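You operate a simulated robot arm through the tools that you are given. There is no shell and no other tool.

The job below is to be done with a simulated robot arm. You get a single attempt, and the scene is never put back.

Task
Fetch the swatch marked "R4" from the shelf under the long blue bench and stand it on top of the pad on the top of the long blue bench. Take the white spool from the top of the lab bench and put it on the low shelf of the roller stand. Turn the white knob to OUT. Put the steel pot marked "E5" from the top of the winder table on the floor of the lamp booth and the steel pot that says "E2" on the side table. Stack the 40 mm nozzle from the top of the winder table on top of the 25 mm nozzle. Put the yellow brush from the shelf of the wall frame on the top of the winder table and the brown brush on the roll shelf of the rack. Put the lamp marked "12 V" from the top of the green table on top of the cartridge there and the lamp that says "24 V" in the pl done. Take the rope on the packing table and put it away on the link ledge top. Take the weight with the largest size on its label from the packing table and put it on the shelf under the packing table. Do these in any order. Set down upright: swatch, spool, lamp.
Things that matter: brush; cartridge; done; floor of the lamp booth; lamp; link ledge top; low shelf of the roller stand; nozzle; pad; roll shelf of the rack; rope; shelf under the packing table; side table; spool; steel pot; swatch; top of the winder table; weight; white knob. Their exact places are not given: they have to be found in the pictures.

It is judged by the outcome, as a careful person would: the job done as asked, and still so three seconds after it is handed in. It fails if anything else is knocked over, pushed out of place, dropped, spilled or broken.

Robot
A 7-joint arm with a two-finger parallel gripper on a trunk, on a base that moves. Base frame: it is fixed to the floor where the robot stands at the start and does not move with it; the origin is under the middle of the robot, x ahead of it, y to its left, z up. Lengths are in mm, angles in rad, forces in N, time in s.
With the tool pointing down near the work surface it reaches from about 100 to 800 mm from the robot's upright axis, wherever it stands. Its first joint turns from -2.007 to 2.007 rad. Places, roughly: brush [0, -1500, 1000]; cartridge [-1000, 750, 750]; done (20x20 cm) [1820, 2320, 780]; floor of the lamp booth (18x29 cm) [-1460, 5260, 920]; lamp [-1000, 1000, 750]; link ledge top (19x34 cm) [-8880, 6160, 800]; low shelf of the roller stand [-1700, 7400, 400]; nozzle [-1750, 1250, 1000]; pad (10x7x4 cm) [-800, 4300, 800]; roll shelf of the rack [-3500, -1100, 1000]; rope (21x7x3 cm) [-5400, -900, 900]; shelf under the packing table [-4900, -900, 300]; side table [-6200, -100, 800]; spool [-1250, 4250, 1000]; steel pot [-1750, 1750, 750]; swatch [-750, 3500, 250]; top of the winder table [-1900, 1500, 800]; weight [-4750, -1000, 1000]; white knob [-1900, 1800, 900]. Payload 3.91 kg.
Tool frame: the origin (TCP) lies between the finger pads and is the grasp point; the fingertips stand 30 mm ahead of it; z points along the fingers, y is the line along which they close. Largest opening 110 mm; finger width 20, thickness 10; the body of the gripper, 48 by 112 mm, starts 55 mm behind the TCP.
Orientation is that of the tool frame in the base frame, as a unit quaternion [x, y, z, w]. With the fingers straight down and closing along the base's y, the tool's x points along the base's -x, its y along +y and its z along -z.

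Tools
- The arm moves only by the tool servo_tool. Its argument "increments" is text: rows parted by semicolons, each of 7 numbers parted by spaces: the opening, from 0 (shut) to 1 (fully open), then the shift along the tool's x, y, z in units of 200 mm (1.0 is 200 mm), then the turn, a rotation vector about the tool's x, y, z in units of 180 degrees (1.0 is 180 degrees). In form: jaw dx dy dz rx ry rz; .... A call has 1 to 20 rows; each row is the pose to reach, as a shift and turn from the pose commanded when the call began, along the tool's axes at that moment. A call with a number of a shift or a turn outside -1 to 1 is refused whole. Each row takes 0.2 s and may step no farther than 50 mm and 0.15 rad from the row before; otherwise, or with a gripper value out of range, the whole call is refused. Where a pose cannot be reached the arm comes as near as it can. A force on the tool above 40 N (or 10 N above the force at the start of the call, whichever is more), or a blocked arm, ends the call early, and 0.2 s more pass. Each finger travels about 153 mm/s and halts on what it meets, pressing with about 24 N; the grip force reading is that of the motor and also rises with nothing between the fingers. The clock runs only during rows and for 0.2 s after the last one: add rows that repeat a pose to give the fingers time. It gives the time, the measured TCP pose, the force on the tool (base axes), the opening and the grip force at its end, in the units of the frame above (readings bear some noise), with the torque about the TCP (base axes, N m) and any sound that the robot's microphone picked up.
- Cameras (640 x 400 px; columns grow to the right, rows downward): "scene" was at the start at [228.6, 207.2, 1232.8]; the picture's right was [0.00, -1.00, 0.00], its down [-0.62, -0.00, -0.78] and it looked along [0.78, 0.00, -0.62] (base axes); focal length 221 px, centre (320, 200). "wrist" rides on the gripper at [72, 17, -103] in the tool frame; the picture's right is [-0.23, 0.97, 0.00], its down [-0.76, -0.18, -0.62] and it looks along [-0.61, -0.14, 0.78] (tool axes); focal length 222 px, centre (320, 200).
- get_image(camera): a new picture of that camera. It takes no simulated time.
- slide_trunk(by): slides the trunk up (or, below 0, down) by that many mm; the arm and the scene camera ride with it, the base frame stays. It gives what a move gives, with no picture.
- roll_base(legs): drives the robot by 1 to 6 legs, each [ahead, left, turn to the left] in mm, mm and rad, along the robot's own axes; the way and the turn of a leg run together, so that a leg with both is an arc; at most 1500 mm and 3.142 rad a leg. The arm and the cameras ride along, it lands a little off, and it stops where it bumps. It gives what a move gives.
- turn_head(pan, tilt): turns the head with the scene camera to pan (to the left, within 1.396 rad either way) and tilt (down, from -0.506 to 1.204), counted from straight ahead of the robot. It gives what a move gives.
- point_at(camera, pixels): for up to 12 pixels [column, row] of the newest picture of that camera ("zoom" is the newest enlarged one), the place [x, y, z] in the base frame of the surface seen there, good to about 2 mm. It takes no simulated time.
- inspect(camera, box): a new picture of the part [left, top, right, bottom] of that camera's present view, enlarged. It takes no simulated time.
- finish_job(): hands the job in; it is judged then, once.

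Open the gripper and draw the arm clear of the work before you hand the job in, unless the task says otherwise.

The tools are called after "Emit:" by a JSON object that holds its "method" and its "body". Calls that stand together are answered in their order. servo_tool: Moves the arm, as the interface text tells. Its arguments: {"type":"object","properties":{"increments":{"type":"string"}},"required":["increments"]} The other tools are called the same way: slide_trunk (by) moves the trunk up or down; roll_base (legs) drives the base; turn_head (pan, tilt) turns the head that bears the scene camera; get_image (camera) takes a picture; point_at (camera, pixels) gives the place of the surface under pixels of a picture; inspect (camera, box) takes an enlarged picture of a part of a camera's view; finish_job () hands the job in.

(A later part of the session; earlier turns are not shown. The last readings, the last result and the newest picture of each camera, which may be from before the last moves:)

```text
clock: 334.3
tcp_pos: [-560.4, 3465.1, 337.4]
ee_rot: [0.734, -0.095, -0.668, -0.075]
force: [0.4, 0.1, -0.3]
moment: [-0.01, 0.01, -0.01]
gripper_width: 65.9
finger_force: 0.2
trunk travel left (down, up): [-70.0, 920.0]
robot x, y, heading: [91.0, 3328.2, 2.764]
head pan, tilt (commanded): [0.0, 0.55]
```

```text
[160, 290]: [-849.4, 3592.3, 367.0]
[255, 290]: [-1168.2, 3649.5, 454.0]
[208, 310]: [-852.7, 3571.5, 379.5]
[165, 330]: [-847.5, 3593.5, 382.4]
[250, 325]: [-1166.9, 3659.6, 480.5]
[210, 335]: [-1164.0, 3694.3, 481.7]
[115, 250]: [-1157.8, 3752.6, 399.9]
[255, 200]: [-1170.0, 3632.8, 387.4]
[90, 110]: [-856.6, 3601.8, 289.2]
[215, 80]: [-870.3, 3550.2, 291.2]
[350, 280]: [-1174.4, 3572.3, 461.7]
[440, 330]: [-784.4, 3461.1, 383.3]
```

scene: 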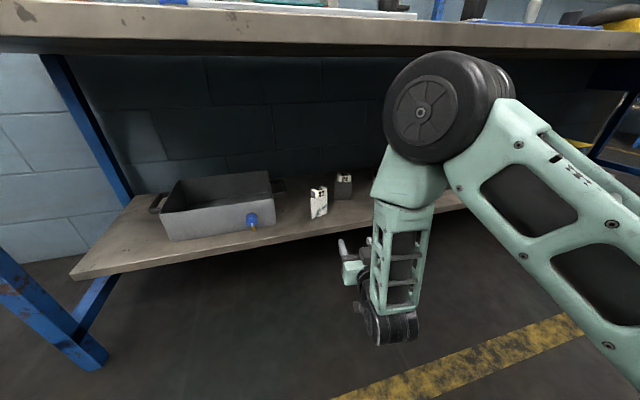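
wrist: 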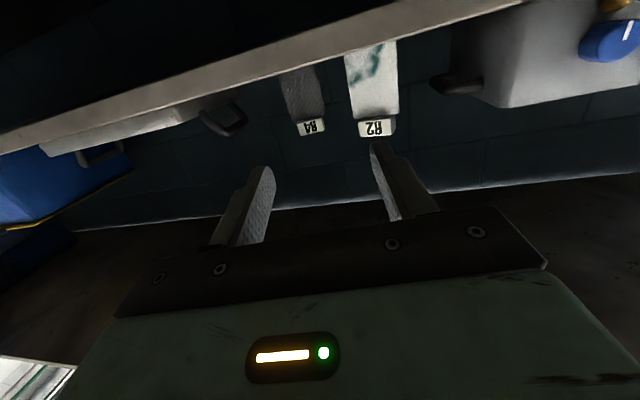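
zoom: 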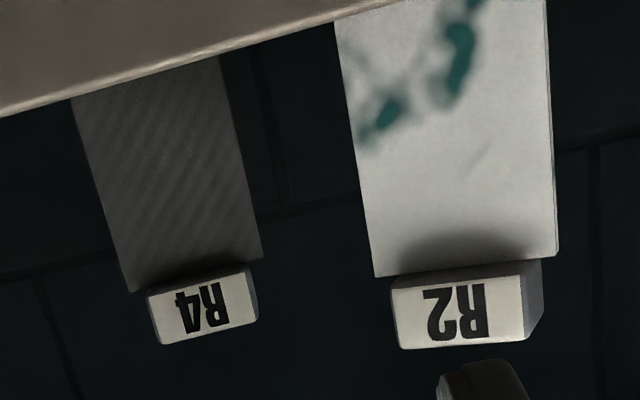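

R4's cap centre ≈ (-864,3579,380); R2 stands to the left with its edge at y≈3485. I extend the arm to a point 130 mm before the cap.

Emit:
{"method": "servo_tool", "body": {"increments": "0.6 -0.0754 -0.037 0.186 0 0 0; 0.6 -0.151 -0.074 0.372 0 0 0; 0.6 -0.226 -0.111 0.558 0 0 0; 0.6 -0.302 -0.148 0.744 0 0 0; 0.6 -0.377 -0.1855 0.931 0 0 0; 0.6 -0.377 -0.1855 0.931 0 0 0"}}

Emit:
{"method": "get_image", "body": {"camera": "wrist"}}

Emit:
{"method": "get_image", "body": {"camera": "scene"}}

```text
clock: 335.7
tcp_pos: [-739.0, 3547.2, 394.1]
ee_rot: [0.734, -0.096, -0.668, -0.076]
force: [-0.3, 0.4, 0.3]
moment: [0.07, -0.01, 0.02]
gripper_width: 66.2
finger_force: 0.1
trunk travel left (down, up): [-70.0, 920.0]
robot x, y, heading: [93.3, 3326.3, 2.769]
head pan, tilt (commanded): [0.0, 0.55]
```

```text
taken
```

wrist: 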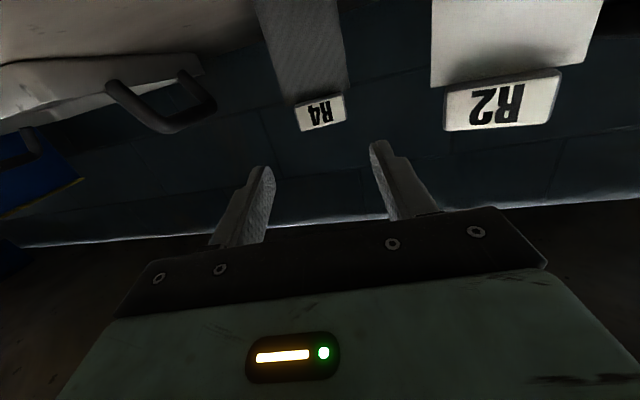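

```text
taken
```

scene: 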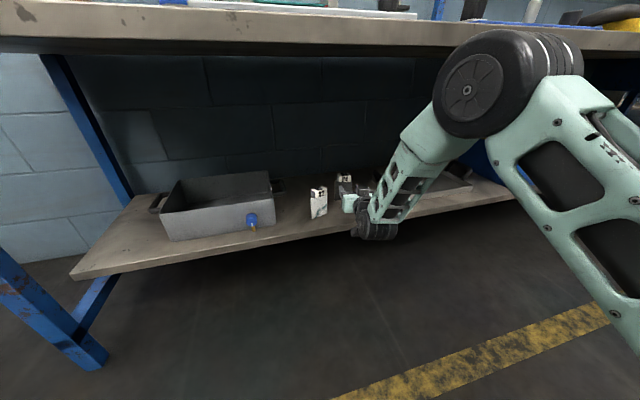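

The elbow comes up near the bench top edge; I measure both to be safe.

Emit:
{"method": "point_at", "body": {"camera": "scene", "pixels": [[468, 90], [490, 32], [560, 40], [440, 125], [400, 210], [420, 32], [600, 35], [435, 60], [575, 75]]}}

Emit:
{"method": "inspect", "body": {"camera": "wrist", "box": [240, 40, 400, 160]}}

Emit:
{"method": "point_at", "body": {"camera": "zoom", "pixels": [[235, 225], [405, 190], [315, 240], [240, 310], [410, 290], [325, 280], [200, 190], [410, 160]]}}

```text
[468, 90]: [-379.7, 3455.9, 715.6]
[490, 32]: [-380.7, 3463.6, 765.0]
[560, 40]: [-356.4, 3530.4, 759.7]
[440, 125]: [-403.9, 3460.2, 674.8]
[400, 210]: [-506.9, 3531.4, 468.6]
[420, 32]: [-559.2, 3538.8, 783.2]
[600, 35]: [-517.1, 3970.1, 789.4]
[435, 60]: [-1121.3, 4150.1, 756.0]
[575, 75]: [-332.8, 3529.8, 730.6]
```

```text
3.33 times, centred on (320, 100) of wrist
```

zoom: 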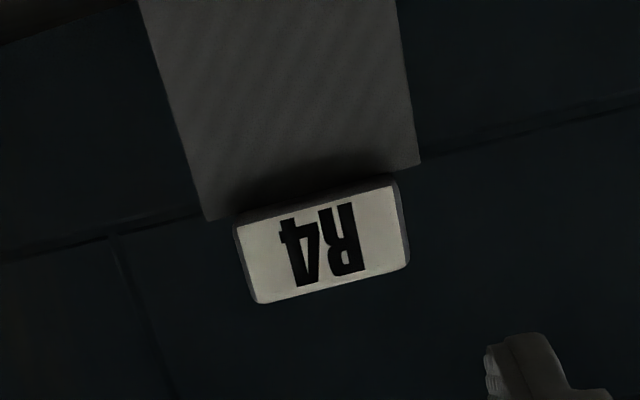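

```text
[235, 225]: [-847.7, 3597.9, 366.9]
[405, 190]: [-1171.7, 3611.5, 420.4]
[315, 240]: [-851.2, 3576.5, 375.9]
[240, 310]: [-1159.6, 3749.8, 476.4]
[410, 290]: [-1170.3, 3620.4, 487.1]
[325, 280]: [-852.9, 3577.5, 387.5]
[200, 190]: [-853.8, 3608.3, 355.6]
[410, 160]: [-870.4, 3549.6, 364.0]
```

The elbow stays clear of the edge. The cap is centred ahead; I advance 128 mm along the tool axis.

Emit:
{"method": "servo_tool", "body": {"increments": "0.6 0 0 0.12 0 0 0; 0.6 0 0 0.24 0 0 0; 0.6 0 0 0.36 0 0 0; 0.6 0 -0.001 0.46 0 0 0; 0.6 0 -0.002 0.55 0 0 0; 0.6 0 -0.002 0.6415 0 0 0; 0.6 0 -0.002 0.6415 0 0 0"}}

Emit:
{"method": "get_image", "body": {"camera": "wrist"}}

Emit:
{"method": "inspect", "body": {"camera": "scene", "box": [280, 140, 460, 260]}}

```text
clock: 337.3
tcp_pos: [-862.2, 3578.3, 380.5]
ee_rot: [0.734, -0.096, -0.668, -0.076]
force: [0.3, 0.4, -0.2]
moment: [-0.03, -0.01, 0.02]
gripper_width: 66.1
finger_force: 0.0
trunk travel left (down, up): [-70.0, 920.0]
robot x, y, heading: [89.8, 3325.7, 2.77]
head pan, tilt (commanded): [0.0, 0.55]
```

```text
taken
```

wrist: 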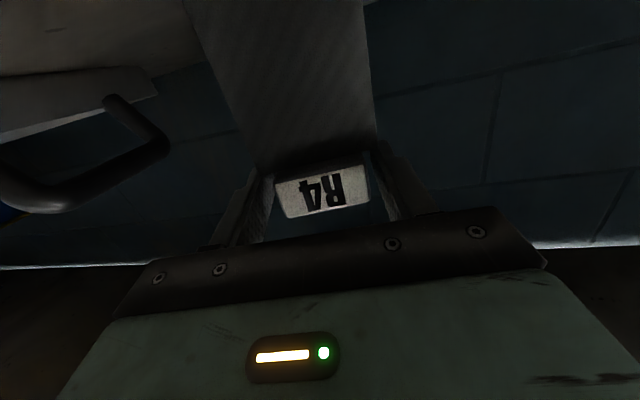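

```text
3.33 times, centred on (370, 200) of scene
```

zoom: 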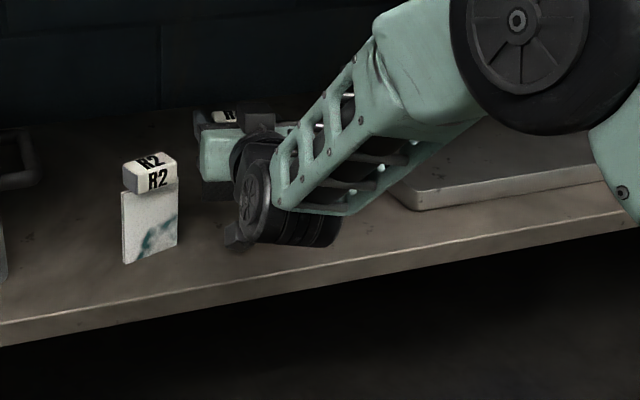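

The cap is between the fingers. I close and test-lift slowly.

Emit:
{"method": "servo_tool", "body": {"increments": "0.45 0 0 0 0 0 0; 0.3 0 0 0 0 0 0; 0 0 0 0 0 0 0; 0 0 0 0 0 0 0; 0 0 0 0 0 0 0"}}

Emit:
{"method": "servo_tool", "body": {"increments": "0 -0.01 0 -0.001 0 0 0; 0 -0.02 0 -0.002 0 0 0; 0 -0.035 0 -0.0034 0 0 0; 0 -0.05 0 -0.005 0 0 0; 0 -0.07 0 -0.007 0 0 0; 0 -0.09 0 -0.009 0 0 0"}}

Emit:
{"method": "get_image", "body": {"camera": "wrist"}}

```text
clock: 338.5
tcp_pos: [-863.5, 3578.6, 380.2]
ee_rot: [0.735, -0.096, -0.667, -0.076]
force: [0.5, 0.3, 0.4]
moment: [0.04, -0.03, -0.02]
gripper_width: 49.1
finger_force: 23.7
trunk travel left (down, up): [-70.0, 920.0]
robot x, y, heading: [91.3, 3324.2, 2.765]
head pan, tilt (commanded): [0.0, 0.55]
```

```text
clock: 339.9
tcp_pos: [-862.4, 3579.1, 399.8]
ee_rot: [0.735, -0.096, -0.667, -0.075]
force: [-1.5, -0.7, -0.2]
moment: [0.0, 0.0, 0.0]
gripper_width: 49.1
finger_force: 23.9
trunk travel left (down, up): [-70.0, 920.0]
robot x, y, heading: [90.9, 3325.0, 2.767]
head pan, tilt (commanded): [0.0, 0.55]
```

```text
taken
```

wrist: 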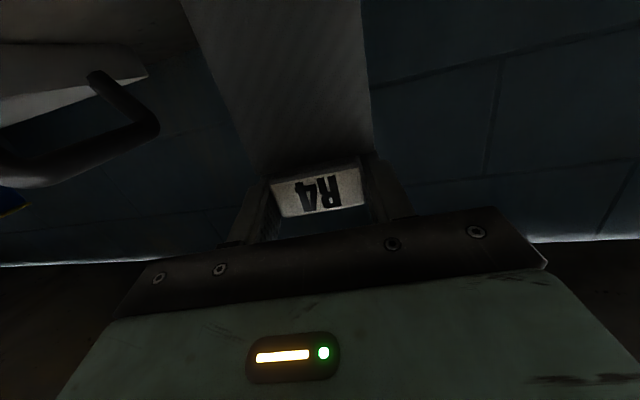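

R4 is held (49 mm) and lifted. I raise 20 mm more, then back out along the approach line.

Emit:
{"method": "servo_tool", "body": {"increments": "0 -0.03 0 -0.003 0 0 0; 0 -0.06 0 -0.006 0 0 0; 0 -0.0995 0 -0.0096 0 0 0"}}

Emit:
{"method": "roll_base", "body": {"legs": [[-443, -60, 0]]}}

Emit:
{"method": "get_image", "body": {"camera": "wrist"}}

Emit:
{"method": "get_image", "body": {"camera": "scene"}}

```text
clock: 340.7
tcp_pos: [-861.2, 3580.1, 418.3]
ee_rot: [0.735, -0.096, -0.667, -0.075]
force: [0.4, 0.0, -0.2]
moment: [-0.03, 0.0, -0.02]
gripper_width: 49.0
finger_force: 24.4
trunk travel left (down, up): [-70.0, 920.0]
robot x, y, heading: [90.2, 3325.1, 2.77]
head pan, tilt (commanded): [0.0, 0.55]
```

```text
clock: 343.4
tcp_pos: [-426.4, 3474.1, 419.1]
ee_rot: [0.734, -0.096, -0.668, -0.076]
force: [0.2, 0.0, -0.6]
moment: [0.01, 0.0, 0.0]
gripper_width: 49.1
finger_force: 24.1
trunk travel left (down, up): [-70.0, 920.0]
robot x, y, heading: [525.7, 3220.8, 2.77]
head pan, tilt (commanded): [0.0, 0.55]
```

```text
taken
```

wrist: 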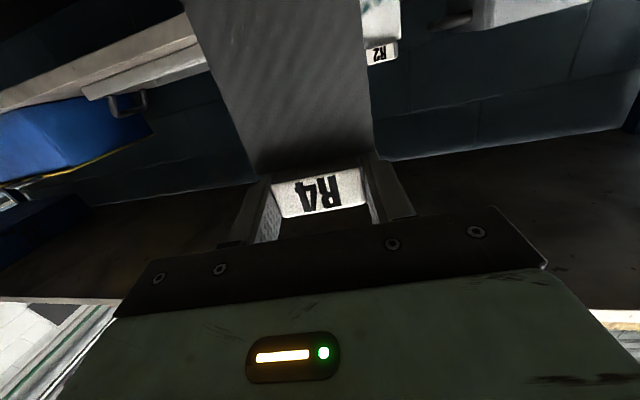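

```text
taken
```

scene: 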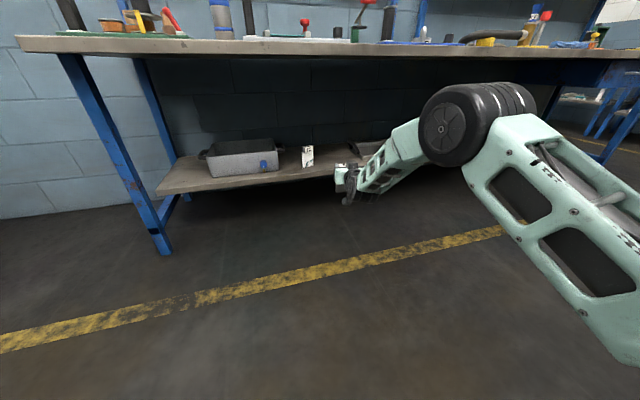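

R2 still stands undisturbed. I back off 200 more, raise the trunk by 600 and drive north to face the pad.

Emit:
{"method": "roll_base", "body": {"legs": [[-150, 0, 0]]}}

Emit:
{"method": "slide_trunk", "body": {"by": 400}}

Emit:
{"method": "slide_trunk", "body": {"by": 250}}

Emit:
{"method": "roll_base", "body": {"legs": [[0, -1000, 0], [0, 0, 0.15]]}}

Emit:
{"method": "turn_head", "body": {"pan": 0.0, "tilt": 0.45}}

Emit:
{"method": "get_image", "body": {"camera": "scene"}}

```text
clock: 344.8
tcp_pos: [-285.8, 3419.0, 418.1]
ee_rot: [0.734, -0.097, -0.668, -0.076]
force: [0.0, -0.1, -0.1]
moment: [0.02, -0.03, -0.04]
gripper_width: 49.0
finger_force: 24.4
trunk travel left (down, up): [-70.0, 920.0]
robot x, y, heading: [664.3, 3165.5, 2.765]
head pan, tilt (commanded): [0.0, 0.55]
```

```text
clock: 348.6
tcp_pos: [-287.0, 3420.0, 818.3]
ee_rot: [0.734, -0.096, -0.668, -0.076]
force: [0.7, 1.0, -1.0]
moment: [-0.03, -0.01, 0.02]
gripper_width: 49.3
finger_force: 23.7
trunk travel left (down, up): [-470.0, 520.0]
robot x, y, heading: [661.4, 3163.3, 2.772]
head pan, tilt (commanded): [0.0, 0.55]
```

```text
clock: 351.2
tcp_pos: [-286.3, 3419.0, 1069.0]
ee_rot: [0.734, -0.097, -0.668, -0.076]
force: [0.1, 0.1, -0.6]
moment: [-0.03, 0.01, -0.01]
gripper_width: 49.1
finger_force: 23.9
trunk travel left (down, up): [-720.0, 270.0]
robot x, y, heading: [668.3, 3165.6, 2.77]
head pan, tilt (commanded): [0.0, 0.55]
```

```text
clock: 357.1
tcp_pos: [55.5, 4213.9, 1069.9]
ee_rot: [0.739, -0.042, -0.671, -0.026]
force: [-0.5, -0.2, -1.1]
moment: [-0.04, -0.01, -0.01]
gripper_width: 49.3
finger_force: 23.9
trunk travel left (down, up): [-720.0, 270.0]
robot x, y, heading: [1032.4, 4100.5, 2.919]
head pan, tilt (commanded): [0.0, 0.55]
```

```text
clock: 357.7
tcp_pos: [53.7, 4214.8, 1066.9]
ee_rot: [0.739, -0.042, -0.672, -0.027]
force: [0.0, -0.4, -1.2]
moment: [0.02, -0.03, 0.05]
gripper_width: 49.0
finger_force: 23.9
trunk travel left (down, up): [-720.0, 270.0]
robot x, y, heading: [1032.0, 4098.3, 2.914]
head pan, tilt (commanded): [0.0, 0.45]
```

```text
taken
```

scene: 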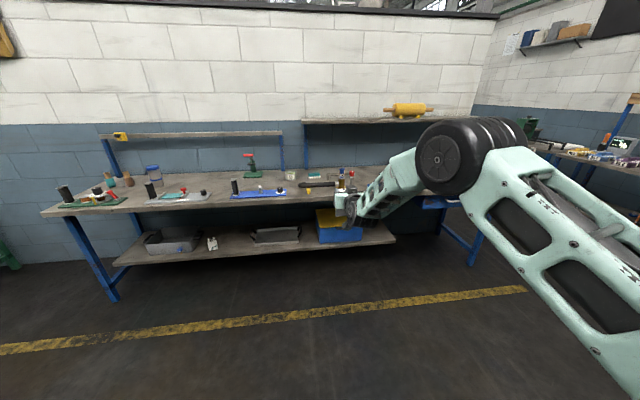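

The pad is near (315,176). I enlarge that part of the bench.

Emit:
{"method": "inspect", "body": {"camera": "scene", "box": [225, 150, 385, 220]}}

Emit:
{"method": "point_at", "body": {"camera": "zoom", "pixels": [[358, 98], [345, 103], [378, 100], [360, 110], [260, 85], [405, 140], [380, 140], [300, 185], [430, 170], [460, 110]]}}

```text
4.00 times, centred on (305, 185) of scene
```

zoom: 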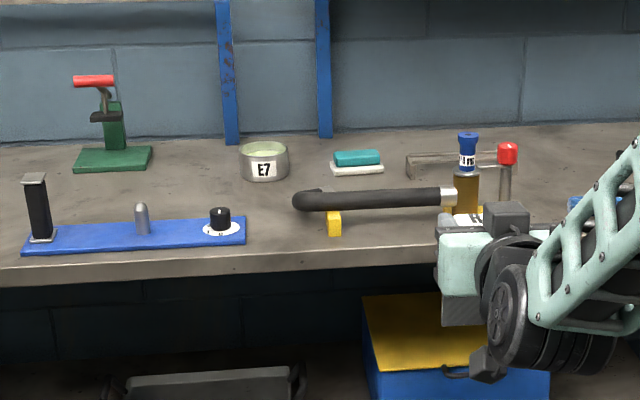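

```text
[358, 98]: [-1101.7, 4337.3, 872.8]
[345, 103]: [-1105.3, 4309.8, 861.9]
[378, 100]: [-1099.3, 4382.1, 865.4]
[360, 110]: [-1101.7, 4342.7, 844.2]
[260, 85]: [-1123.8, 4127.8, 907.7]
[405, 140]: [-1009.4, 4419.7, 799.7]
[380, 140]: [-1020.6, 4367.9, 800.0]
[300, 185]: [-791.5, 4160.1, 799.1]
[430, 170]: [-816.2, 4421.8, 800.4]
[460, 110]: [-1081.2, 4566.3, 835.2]
```

I measure the pad itself (zoom (358,160)) and the black handle in front of it.

Emit:
{"method": "point_at", "body": {"camera": "zoom", "pixels": [[337, 155], [378, 153], [357, 153], [358, 162], [334, 168], [382, 170], [358, 172], [300, 195], [370, 192], [440, 190], [335, 225], [465, 140]]}}

```text
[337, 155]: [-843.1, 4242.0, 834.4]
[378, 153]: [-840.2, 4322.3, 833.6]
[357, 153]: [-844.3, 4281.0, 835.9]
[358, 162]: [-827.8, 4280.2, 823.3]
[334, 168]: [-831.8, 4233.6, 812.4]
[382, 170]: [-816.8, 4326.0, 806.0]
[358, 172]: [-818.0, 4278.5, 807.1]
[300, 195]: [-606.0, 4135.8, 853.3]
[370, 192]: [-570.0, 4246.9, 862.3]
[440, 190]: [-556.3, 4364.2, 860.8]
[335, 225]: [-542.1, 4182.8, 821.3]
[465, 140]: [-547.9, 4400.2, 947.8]
```

Pad top z≈835.5, centre ≈ (-853,4281). A black handle lies in front (top 862) and a bottle at y≈4400; I pass above at z>960. I drive the robot closer.

Emit:
{"method": "roll_base", "body": {"legs": [[800, 125, 0]]}}

Emit:
{"method": "get_image", "body": {"camera": "wrist"}}

Emit:
{"method": "get_image", "body": {"camera": "scene"}}

```text
clock: 362.1
tcp_pos: [-752.6, 4264.5, 1068.6]
ee_rot: [0.74, -0.04, -0.671, -0.024]
force: [-0.5, 0.1, -0.8]
moment: [0.01, -0.02, 0.01]
gripper_width: 49.2
finger_force: 23.7
trunk travel left (down, up): [-720.0, 270.0]
robot x, y, heading: [226.9, 4158.5, 2.918]
head pan, tilt (commanded): [0.0, 0.45]
```

```text
taken
```

wrist: 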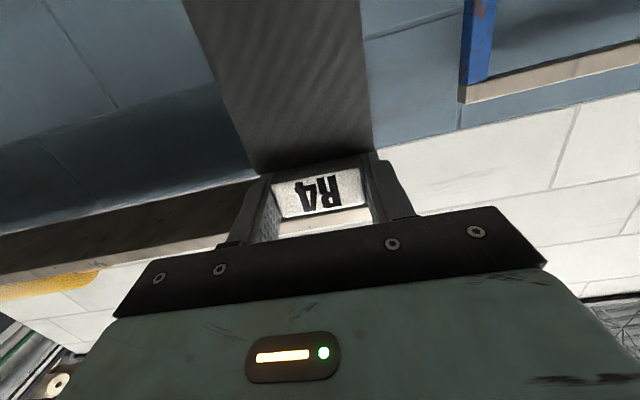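

```text
taken
```

scene: 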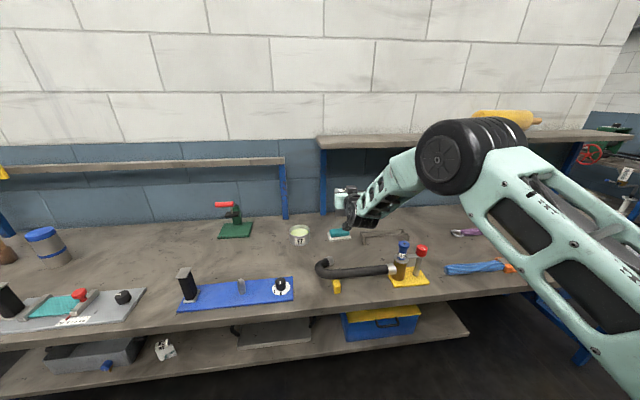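

I measure the pad again from here, and the shelf above it.

Emit:
{"method": "inspect", "body": {"camera": "scene", "box": [280, 180, 400, 260]}}

Emit:
{"method": "point_at", "body": {"camera": "zoom", "pixels": [[290, 255], [315, 250], [345, 248], [278, 270], [330, 270], [360, 285], [285, 300], [260, 290], [310, 285], [375, 280], [350, 260], [270, 262]]}}

Emit:
{"method": "point_at", "body": {"camera": "scene", "pixels": [[400, 145], [340, 145], [330, 148], [440, 160], [375, 200], [360, 215], [345, 195]]}}

```text
5.00 times, centred on (340, 220) of scene
```

zoom: 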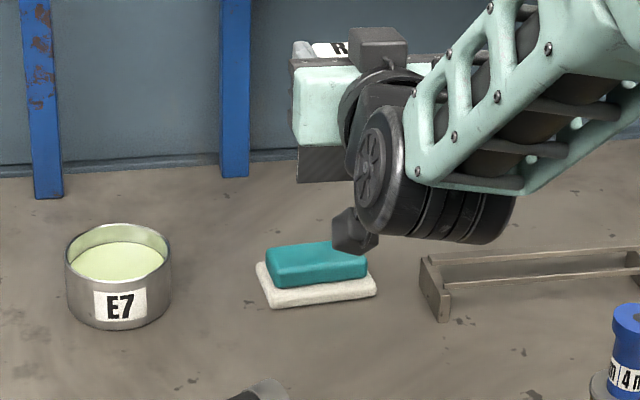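

```text
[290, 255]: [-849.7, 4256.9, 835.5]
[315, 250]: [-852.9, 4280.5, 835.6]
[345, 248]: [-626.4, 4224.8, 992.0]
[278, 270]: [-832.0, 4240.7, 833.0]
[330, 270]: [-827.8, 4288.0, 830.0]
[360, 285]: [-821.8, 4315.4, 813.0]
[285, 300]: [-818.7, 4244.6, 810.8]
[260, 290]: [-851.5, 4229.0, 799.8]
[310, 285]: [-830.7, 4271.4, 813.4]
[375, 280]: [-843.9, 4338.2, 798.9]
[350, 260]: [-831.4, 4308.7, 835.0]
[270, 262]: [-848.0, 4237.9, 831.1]
```

```text
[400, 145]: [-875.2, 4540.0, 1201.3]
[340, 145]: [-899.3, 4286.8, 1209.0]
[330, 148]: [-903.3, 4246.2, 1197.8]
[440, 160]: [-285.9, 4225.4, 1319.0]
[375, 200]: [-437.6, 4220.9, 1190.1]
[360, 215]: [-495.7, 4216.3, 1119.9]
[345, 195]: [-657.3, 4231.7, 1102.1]
```

I look for the back edge of the teal pad top.

Emit:
{"method": "point_at", "body": {"camera": "zoom", "pixels": [[300, 247], [300, 244], [300, 241], [280, 249], [320, 243], [320, 240], [272, 252], [364, 268], [366, 275], [268, 280]]}}

```text
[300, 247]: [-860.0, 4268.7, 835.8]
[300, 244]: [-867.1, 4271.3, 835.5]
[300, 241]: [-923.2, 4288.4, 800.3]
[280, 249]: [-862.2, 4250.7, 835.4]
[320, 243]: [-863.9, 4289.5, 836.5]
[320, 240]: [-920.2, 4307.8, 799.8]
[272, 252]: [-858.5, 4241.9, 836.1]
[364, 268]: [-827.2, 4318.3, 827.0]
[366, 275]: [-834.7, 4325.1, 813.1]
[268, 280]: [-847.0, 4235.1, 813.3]
```

Teal top spans about x -830..-870, y 4238..4322. I drive 95 mm ahead so the swatch is above its centre, then lower the trunk 105 mm.

Emit:
{"method": "roll_base", "body": {"legs": [[94, 5, 0]]}}

Emit:
{"method": "slide_trunk", "body": {"by": -105}}

Emit:
{"method": "get_image", "body": {"camera": "scene"}}

Emit:
{"method": "get_image", "body": {"camera": "wrist"}}

```text
clock: 363.2
tcp_pos: [-845.5, 4278.9, 1068.9]
ee_rot: [0.74, -0.039, -0.671, -0.024]
force: [-0.3, 0.1, -1.0]
moment: [0.0, 0.02, 0.0]
gripper_width: 49.2
finger_force: 24.2
trunk travel left (down, up): [-720.0, 270.0]
robot x, y, heading: [133.4, 4169.3, 2.923]
head pan, tilt (commanded): [0.0, 0.45]
```

```text
clock: 364.6
tcp_pos: [-844.0, 4277.3, 963.1]
ee_rot: [0.74, -0.04, -0.671, -0.024]
force: [-0.2, -0.6, 0.3]
moment: [-0.03, -0.02, 0.01]
gripper_width: 48.9
finger_force: 24.3
trunk travel left (down, up): [-615.0, 375.0]
robot x, y, heading: [132.8, 4170.9, 2.917]
head pan, tilt (commanded): [0.0, 0.45]
```

```text
taken
```

scene: 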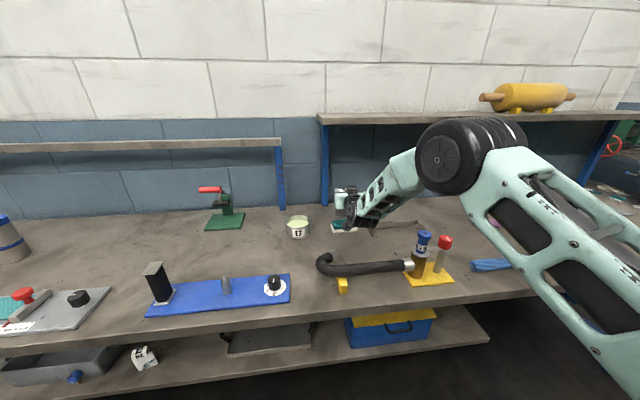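

```text
taken
```

wrist: 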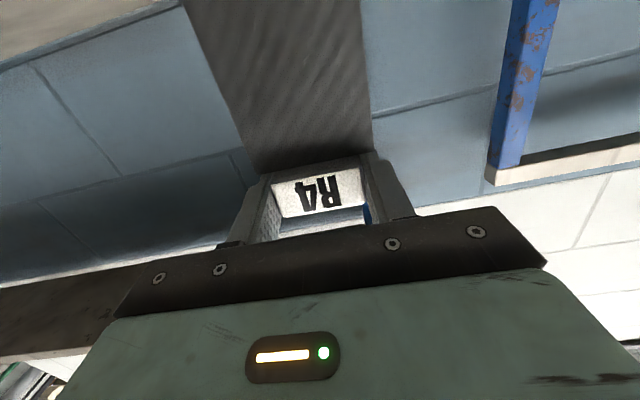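

I enlarge the scene to see the swatch's foot over the pad.

Emit:
{"method": "inspect", "body": {"camera": "scene", "box": [300, 170, 400, 250]}}

Emit:
{"method": "point_at", "body": {"camera": "zoom", "pixels": [[215, 310], [240, 320], [280, 310], [215, 340], [255, 345], [240, 300], [225, 295], [290, 290], [200, 310], [250, 330]]}}

```text
5.00 times, centred on (350, 210) of scene
```

zoom: 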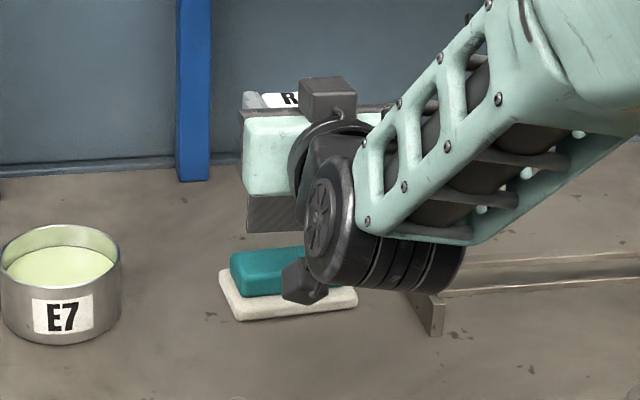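

```text
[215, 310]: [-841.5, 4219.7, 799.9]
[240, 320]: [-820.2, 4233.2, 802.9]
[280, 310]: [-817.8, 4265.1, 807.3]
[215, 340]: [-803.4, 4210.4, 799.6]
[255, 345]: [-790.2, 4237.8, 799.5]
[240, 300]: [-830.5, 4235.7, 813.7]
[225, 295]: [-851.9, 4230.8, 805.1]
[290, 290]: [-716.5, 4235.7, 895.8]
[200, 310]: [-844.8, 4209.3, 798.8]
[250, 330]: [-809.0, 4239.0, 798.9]
```

The swatch's foot is above the pad. I lower by trunk 22 mm, then finely with the arm.

Emit:
{"method": "slide_trunk", "body": {"by": -22}}

Emit:
{"method": "servo_tool", "body": {"increments": "0 0.005 0 0.0005 0 0 0; 0 0.01 0 0.001 0 0 0; 0 0.015 0 0.0015 0 0 0; 0 0.018 0 0.0018 0 0 0"}}

Emit:
{"method": "inspect", "body": {"camera": "scene", "box": [300, 170, 400, 250]}}

```text
clock: 365.2
tcp_pos: [-845.0, 4277.4, 941.7]
ee_rot: [0.74, -0.04, -0.671, -0.024]
force: [0.7, 0.4, -0.4]
moment: [0.0, -0.03, 0.03]
gripper_width: 49.3
finger_force: 24.0
trunk travel left (down, up): [-593.0, 397.0]
robot x, y, heading: [133.7, 4171.4, 2.921]
head pan, tilt (commanded): [0.0, 0.45]
```

```text
clock: 366.2
tcp_pos: [-844.3, 4277.2, 938.0]
ee_rot: [0.739, -0.039, -0.672, -0.024]
force: [-1.1, -0.8, -0.4]
moment: [0.01, -0.01, 0.0]
gripper_width: 49.3
finger_force: 24.3
trunk travel left (down, up): [-593.0, 397.0]
robot x, y, heading: [137.1, 4175.1, 2.928]
head pan, tilt (commanded): [0.0, 0.45]
```

```text
5.00 times, centred on (350, 210) of scene
```

zoom: 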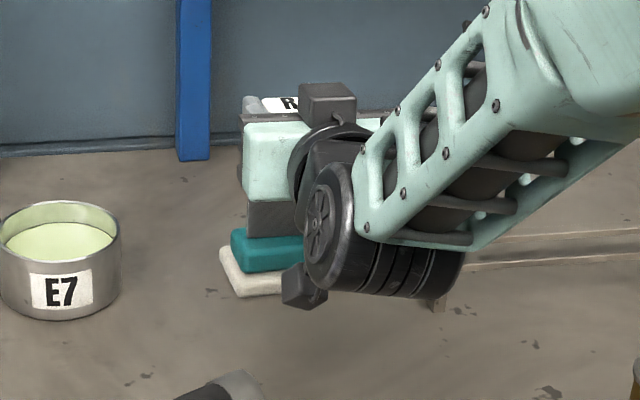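

Close to touching. I lower in half-mm steps to contact.

Emit:
{"method": "servo_tool", "body": {"increments": "0 0.004 0 0.0004 0 0 0; 0 0.008 0 0.0008 0 0 0; 0 0.008 0 0.0008 0 0 0"}}

Emit:
{"method": "servo_tool", "body": {"increments": "0 0.0035 0 0.0004 0 0 0; 0 0.0035 0 0.0004 0 0 0"}}

```text
clock: 367.0
tcp_pos: [-845.2, 4278.2, 938.0]
ee_rot: [0.739, -0.039, -0.672, -0.024]
force: [-0.1, -0.1, 1.6]
moment: [0.06, 0.01, 0.03]
gripper_width: 49.1
finger_force: 24.0
trunk travel left (down, up): [-593.0, 397.0]
robot x, y, heading: [133.6, 4172.9, 2.923]
head pan, tilt (commanded): [0.0, 0.45]
```

```text
clock: 367.6
tcp_pos: [-843.6, 4279.4, 936.7]
ee_rot: [0.739, -0.04, -0.672, -0.024]
force: [-0.7, 0.5, 5.5]
moment: [0.21, 0.05, 0.02]
gripper_width: 49.1
finger_force: 24.0
trunk travel left (down, up): [-593.0, 397.0]
robot x, y, heading: [137.2, 4174.0, 2.92]
head pan, tilt (commanded): [0.0, 0.45]
```

Contact (5.5 N). I open gently.

Emit:
{"method": "servo_tool", "body": {"increments": "0.45 0 0 0 0 0 0; 0.47 0 0 0 0 0 0; 0.5 0 0 0 0 0 0; 0.55 0 0 0 0 0 0; 0.6 0 0 0 0 0 0"}}

Emit:
{"method": "get_image", "body": {"camera": "wrist"}}

Emit:
{"method": "inspect", "body": {"camera": "scene", "box": [300, 170, 400, 250]}}

```text
clock: 368.8
tcp_pos: [-845.0, 4277.1, 936.4]
ee_rot: [0.74, -0.04, -0.671, -0.025]
force: [-0.4, -0.1, 0.6]
moment: [0.0, 0.02, 0.02]
gripper_width: 66.0
finger_force: 0.1
trunk travel left (down, up): [-593.0, 397.0]
robot x, y, heading: [136.5, 4175.8, 2.921]
head pan, tilt (commanded): [0.0, 0.45]
```

```text
taken
```

wrist: 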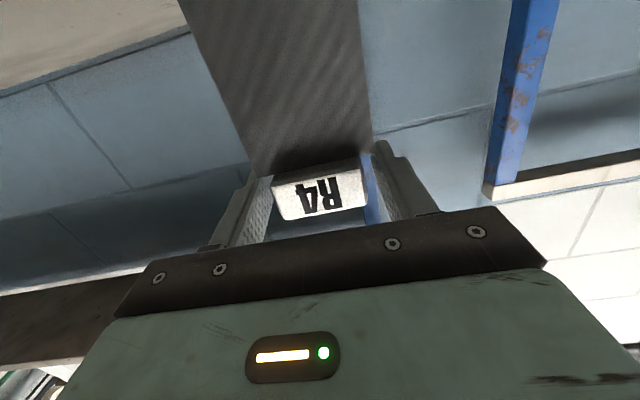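

```text
5.00 times, centred on (350, 210) of scene
```

zoom: 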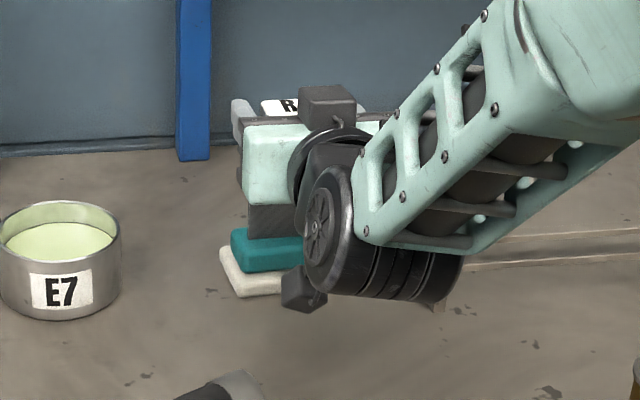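

R4 stands on the pad. I withdraw along the tool axis slowly, then check.

Emit:
{"method": "servo_tool", "body": {"increments": "0.6 0 0 -0.05 0 0 0; 0.6 0 0 -0.12 0 0 0; 0.6 0 0 -0.22 0 0 0; 0.6 0 0 -0.34 0 0 0; 0.6 0 0 -0.46 0 0 0; 0.6 0 0 -0.58 0 0 0; 0.6 0 0 -0.7 0 0 0"}}

Emit:
{"method": "get_image", "body": {"camera": "wrist"}}

Emit:
{"method": "inspect", "body": {"camera": "scene", "box": [300, 150, 420, 250]}}

```text
clock: 370.4
tcp_pos: [-706.1, 4265.7, 949.4]
ee_rot: [0.739, -0.04, -0.672, -0.024]
force: [-0.2, 0.0, 1.7]
moment: [-0.01, -0.09, 0.01]
gripper_width: 65.9
finger_force: 0.1
trunk travel left (down, up): [-593.0, 397.0]
robot x, y, heading: [137.5, 4172.8, 2.916]
head pan, tilt (commanded): [0.0, 0.45]
```

```text
taken
```

wrist: 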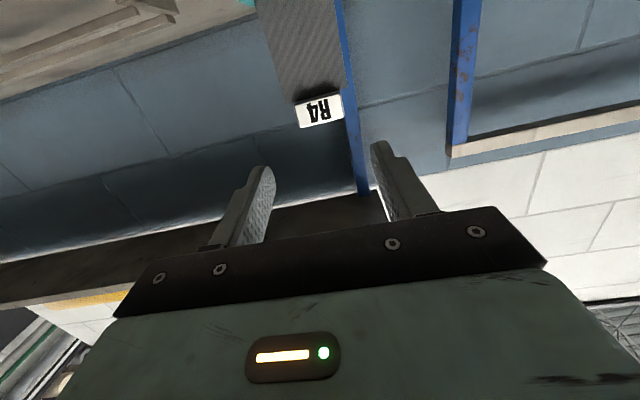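

```text
4.00 times, centred on (360, 200) of scene
```

zoom: 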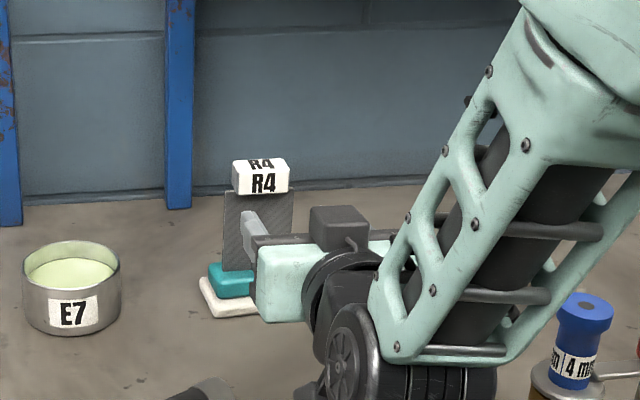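

R4 stands on the pad. The wrist camera is close above the black handle, so I raise the trunk straight up before moving back.

Emit:
{"method": "slide_trunk", "body": {"by": 200}}

Emit:
{"method": "inspect", "body": {"camera": "scene", "box": [270, 180, 470, 300]}}

```text
clock: 372.6
tcp_pos: [-705.4, 4265.0, 1149.3]
ee_rot: [0.74, -0.039, -0.671, -0.024]
force: [0.4, 0.1, 0.2]
moment: [0.02, 0.04, 0.0]
gripper_width: 65.9
finger_force: 0.1
trunk travel left (down, up): [-793.0, 197.0]
robot x, y, heading: [136.6, 4168.3, 2.922]
head pan, tilt (commanded): [0.0, 0.45]
```

```text
3.20 times, centred on (370, 240) of scene
```

zoom: 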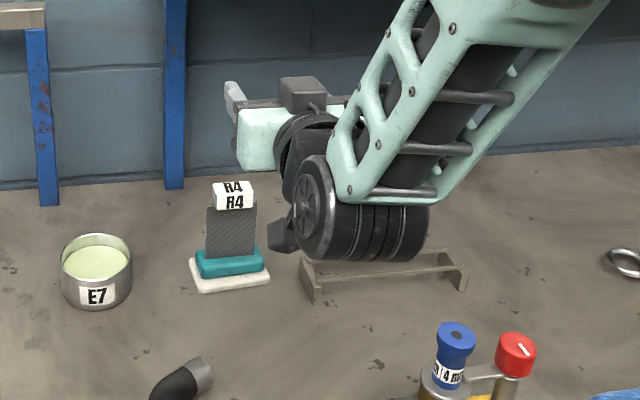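

The black handle's silver end seems to be in a different place than before. I check the whole view.

Emit:
{"method": "get_image", "body": {"camera": "scene"}}

Emit:
{"method": "turn_head", "body": {"pan": 0.0, "tilt": 0.75}}

Emit:
{"method": "get_image", "body": {"camera": "scene"}}

```text
taken
```

scene: 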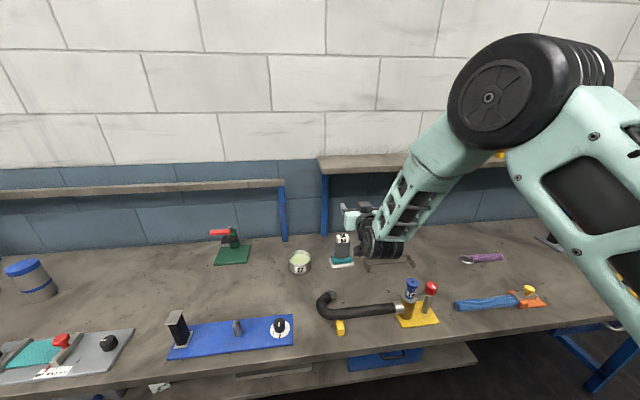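

```text
clock: 373.4
tcp_pos: [-704.8, 4265.4, 1149.5]
ee_rot: [0.74, -0.041, -0.671, -0.025]
force: [0.7, -0.1, -0.1]
moment: [0.01, 0.02, 0.02]
gripper_width: 66.0
finger_force: 0.1
trunk travel left (down, up): [-793.0, 197.0]
robot x, y, heading: [138.4, 4175.1, 2.92]
head pan, tilt (commanded): [0.0, 0.75]
```

```text
taken
```

scene: 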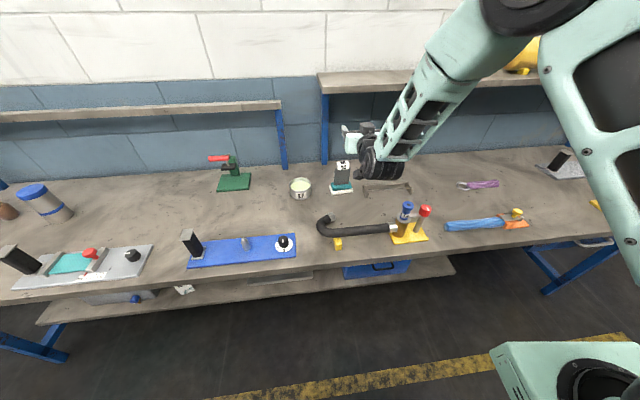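

The cane-shaped handle has the same shape as before; I verify its position against the earlier measurement.

Emit:
{"method": "point_at", "body": {"camera": "scene", "pixels": [[330, 230], [345, 231], [360, 230], [375, 228], [385, 227], [338, 243], [322, 225], [330, 216]]}}

```text
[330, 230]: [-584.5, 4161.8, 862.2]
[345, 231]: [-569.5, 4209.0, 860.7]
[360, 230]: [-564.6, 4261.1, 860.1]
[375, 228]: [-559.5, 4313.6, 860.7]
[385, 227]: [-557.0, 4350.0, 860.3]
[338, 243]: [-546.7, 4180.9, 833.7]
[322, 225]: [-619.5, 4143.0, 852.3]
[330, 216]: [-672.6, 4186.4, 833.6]
```

The handle hasn't moved. Next the lamps: I back off, square up to the wall direction and strafe south to the green table.

Emit:
{"method": "roll_base", "body": {"legs": [[-300, 0, 0.12], [0, 1500, 0], [0, 1400, 0]]}}

Emit:
{"method": "turn_head", "body": {"pan": 0.1, "tilt": 0.5}}

Emit:
{"method": "get_image", "body": {"camera": "scene"}}

```text
clock: 389.0
tcp_pos: [-686.2, 1217.7, 1150.0]
ee_rot: [0.741, 0.014, -0.671, 0.025]
force: [0.9, -0.2, -0.1]
moment: [-0.04, 0.01, 0.0]
gripper_width: 66.0
finger_force: 0.0
trunk travel left (down, up): [-793.0, 197.0]
robot x, y, heading: [162.2, 1247.1, 3.065]
head pan, tilt (commanded): [0.0, 0.75]
```

```text
clock: 389.8
tcp_pos: [-685.7, 1218.1, 1149.9]
ee_rot: [0.741, 0.013, -0.671, 0.024]
force: [-0.6, 0.3, 0.5]
moment: [-0.02, 0.04, 0.03]
gripper_width: 66.1
finger_force: 0.0
trunk travel left (down, up): [-793.0, 197.0]
robot x, y, heading: [158.5, 1247.7, 3.07]
head pan, tilt (commanded): [0.099, 0.499]
```

```text
taken
```

scene: 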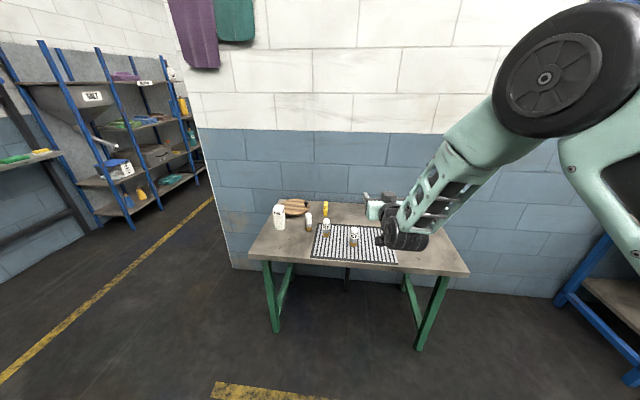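

I enlarge the green table to identify the lamps and the cartridge.

Emit:
{"method": "inspect", "body": {"camera": "scene", "box": [240, 190, 400, 275]}}

Emit:
{"method": "point_at", "body": {"camera": "zoom", "pixels": [[160, 110], [278, 145], [345, 150], [455, 190], [340, 80], [225, 80], [480, 230], [330, 290], [60, 250], [560, 130], [345, 170], [455, 215]]}}

```text
4.00 times, centred on (320, 232) of scene
```

zoom: 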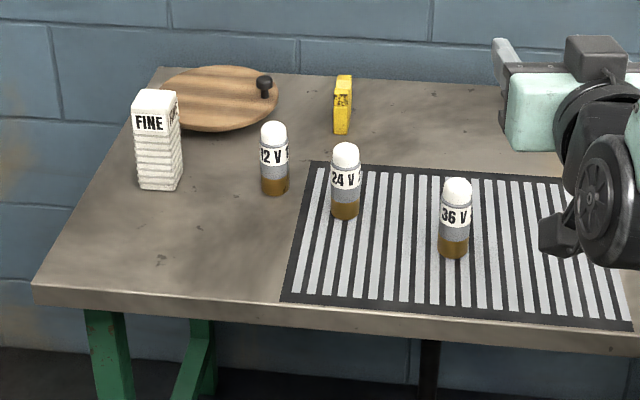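

```text
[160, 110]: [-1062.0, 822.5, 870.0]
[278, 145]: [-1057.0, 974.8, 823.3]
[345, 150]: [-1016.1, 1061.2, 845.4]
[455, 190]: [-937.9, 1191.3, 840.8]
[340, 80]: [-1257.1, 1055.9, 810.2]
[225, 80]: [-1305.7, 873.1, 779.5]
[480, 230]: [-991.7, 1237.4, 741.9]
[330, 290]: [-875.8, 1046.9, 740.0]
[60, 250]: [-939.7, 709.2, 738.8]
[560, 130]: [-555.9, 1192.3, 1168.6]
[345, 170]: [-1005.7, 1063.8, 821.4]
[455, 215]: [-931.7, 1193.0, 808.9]
```

On the green table (z≈740): the FINE cartridge at (-1062,822), lamps 12 V at (-1057,975), 24 V at (-1016,1061), 36 V at (-938,1191). I tilt the tool to about 55° and drive nearer to the 12 V lamp.

Emit:
{"method": "servo_tool", "body": {"increments": "0.65 0 0 0 0 0.042 0; 0.65 0 0 0 0 0.084 0; 0.65 0 0 0 0 0.126 0; 0.65 0 0 0 0 0.167 0; 0.65 0 0 0 0 0.167 0"}}

Emit:
{"method": "roll_base", "body": {"legs": [[200, 290, 0]]}}

Emit:
{"method": "get_image", "body": {"camera": "wrist"}}

Emit:
{"method": "get_image", "body": {"camera": "scene"}}

```text
clock: 391.0
tcp_pos: [-685.8, 1219.4, 1150.0]
ee_rot: [0.889, 0.021, -0.456, 0.021]
force: [-0.5, -0.2, 0.2]
moment: [0.01, 0.01, -0.02]
gripper_width: 71.5
finger_force: 0.0
trunk travel left (down, up): [-793.0, 197.0]
robot x, y, heading: [158.2, 1251.2, 3.069]
head pan, tilt (commanded): [0.099, 0.499]
```

```text
clock: 393.2
tcp_pos: [-905.3, 941.5, 1149.0]
ee_rot: [0.889, 0.021, -0.457, 0.021]
force: [0.0, 0.5, 0.1]
moment: [0.02, 0.01, 0.04]
gripper_width: 71.3
finger_force: 0.1
trunk travel left (down, up): [-793.0, 197.0]
robot x, y, heading: [-61.9, 976.6, 3.073]
head pan, tilt (commanded): [0.099, 0.499]
```

```text
taken
```

wrist: 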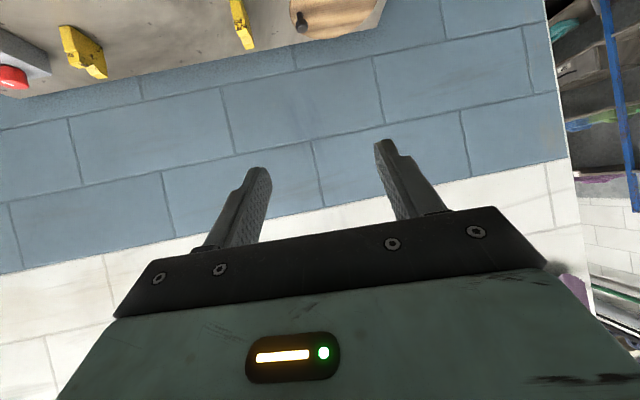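

```text
taken
```

scene: 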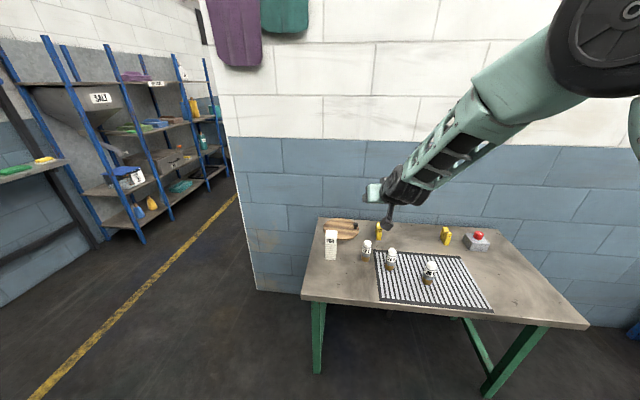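

I measure the cartridge and the 12 V lamp precisely from this closer view.

Emit:
{"method": "inspect", "body": {"camera": "scene", "box": [310, 215, 410, 285]}}

Emit:
{"method": "point_at", "body": {"camera": "zoom", "pixels": [[130, 100], [95, 100], [165, 97], [130, 130], [130, 250], [365, 165], [345, 215], [390, 215], [365, 215], [365, 265], [510, 220], [515, 270]]}}

```text
5.71 times, centred on (360, 250) of scene
```

zoom: 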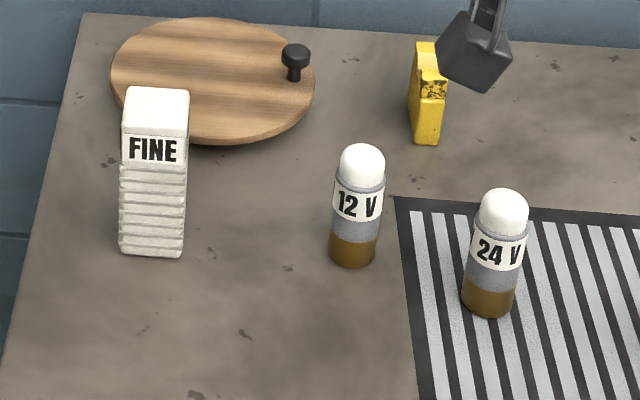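

```text
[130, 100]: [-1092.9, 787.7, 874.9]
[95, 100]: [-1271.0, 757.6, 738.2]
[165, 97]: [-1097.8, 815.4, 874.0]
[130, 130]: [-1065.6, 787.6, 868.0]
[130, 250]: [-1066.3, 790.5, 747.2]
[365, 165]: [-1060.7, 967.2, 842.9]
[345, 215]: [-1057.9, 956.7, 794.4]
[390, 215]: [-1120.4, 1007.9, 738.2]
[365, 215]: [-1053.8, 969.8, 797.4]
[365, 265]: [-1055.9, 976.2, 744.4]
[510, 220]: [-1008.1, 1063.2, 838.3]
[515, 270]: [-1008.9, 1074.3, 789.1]
```

Cartridge: front face x≈-1066, top z≈874.5. The 12 V lamp's axis is near (-1074,969), 740–848 high. I lower the trunk 230 mm and turn the tool a little so that its body stays away from the 24 V lamp.

Emit:
{"method": "slide_trunk", "body": {"by": -230}}

Emit:
{"method": "servo_tool", "body": {"increments": "0.65 0 0 0 0.0233 -0.0005 0.0167; 0.65 0 0 0 0.0466 -0.001 0.0333; 0.65 0 0 0 0.0699 -0.0015 0.05; 0.65 0 0 0 0.0699 -0.0015 0.05"}}

Emit:
{"method": "get_image", "body": {"camera": "wrist"}}

Emit:
{"method": "get_image", "body": {"camera": "scene"}}

```text
clock: 395.7
tcp_pos: [-905.3, 941.8, 919.9]
ee_rot: [0.889, 0.021, -0.457, 0.02]
force: [-0.3, -1.1, -0.8]
moment: [-0.02, -0.01, 0.02]
gripper_width: 71.2
finger_force: 0.0
trunk travel left (down, up): [-563.0, 427.0]
robot x, y, heading: [-61.4, 975.2, 3.069]
head pan, tilt (commanded): [0.099, 0.499]
```

```text
clock: 396.7
tcp_pos: [-904.7, 942.5, 920.5]
ee_rot: [0.884, -0.098, -0.455, -0.041]
force: [-0.5, 0.4, 0.1]
moment: [0.01, -0.01, -0.04]
gripper_width: 71.6
finger_force: 0.1
trunk travel left (down, up): [-563.0, 427.0]
robot x, y, heading: [-62.7, 974.7, 3.07]
head pan, tilt (commanded): [0.099, 0.499]
```

```text
taken
```

wrist: 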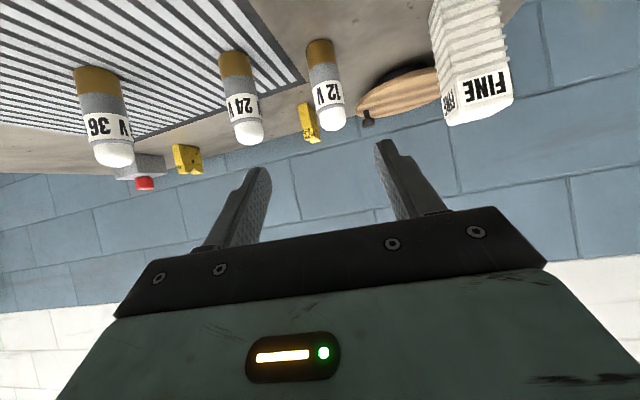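

```text
taken
```

scene: 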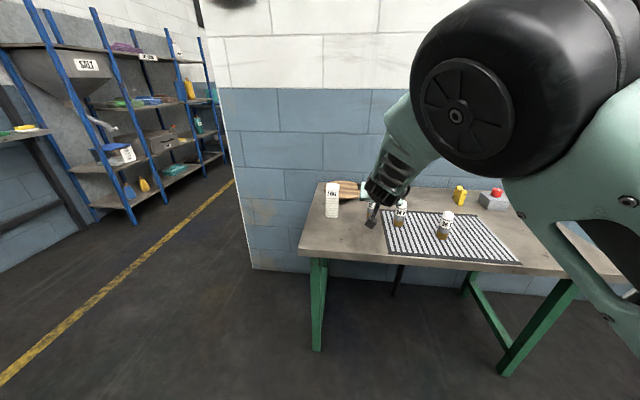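

I measure the 12 V lamp and the cartridge with the wrist camera.

Emit:
{"method": "inspect", "body": {"camera": "wrist", "box": [280, 20, 380, 150]}}

Emit:
{"method": "point_at", "body": {"camera": "wrist", "pixels": [[317, 95], [327, 93], [337, 91], [313, 70], [324, 68], [335, 66], [330, 120], [322, 48], [450, 110], [495, 98], [470, 85], [440, 120]]}}

```text
3.08 times, centred on (330, 85) of wrist
```

zoom: 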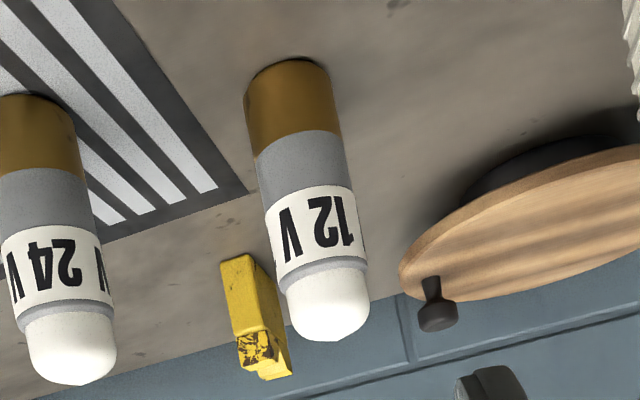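

```text
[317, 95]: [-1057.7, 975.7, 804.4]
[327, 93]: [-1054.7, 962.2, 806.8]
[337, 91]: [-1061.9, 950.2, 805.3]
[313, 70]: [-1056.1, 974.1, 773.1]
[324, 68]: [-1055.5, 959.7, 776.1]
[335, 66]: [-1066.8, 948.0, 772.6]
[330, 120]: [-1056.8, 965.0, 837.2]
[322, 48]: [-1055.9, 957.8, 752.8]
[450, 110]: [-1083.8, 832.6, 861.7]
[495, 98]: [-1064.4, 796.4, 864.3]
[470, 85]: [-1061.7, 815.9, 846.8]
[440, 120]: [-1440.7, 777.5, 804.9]
```

12 V lamp axis ≈ (-1074,965), radius 19.5. I move to 110 mm before it, then check.

Emit:
{"method": "servo_tool", "body": {"increments": "0.65 0.005 0.019 0.17 0 0 0; 0.65 0.01 0.038 0.34 0 0 0; 0.65 0.015 0.0565 0.5085 0 0 0; 0.65 0.015 0.0565 0.5085 0 0 0"}}

Emit:
{"method": "get_image", "body": {"camera": "wrist"}}

```text
clock: 397.7
tcp_pos: [-987.0, 948.4, 858.4]
ee_rot: [0.884, -0.098, -0.455, -0.04]
force: [0.2, -0.2, 0.1]
moment: [-0.04, 0.03, 0.0]
gripper_width: 71.5
finger_force: 0.0
trunk travel left (down, up): [-563.0, 427.0]
robot x, y, heading: [-59.1, 975.3, 3.067]
head pan, tilt (commanded): [0.099, 0.499]
```

```text
taken
```

wrist: 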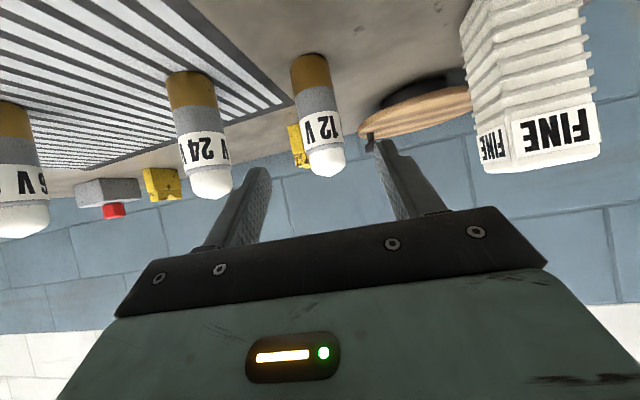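

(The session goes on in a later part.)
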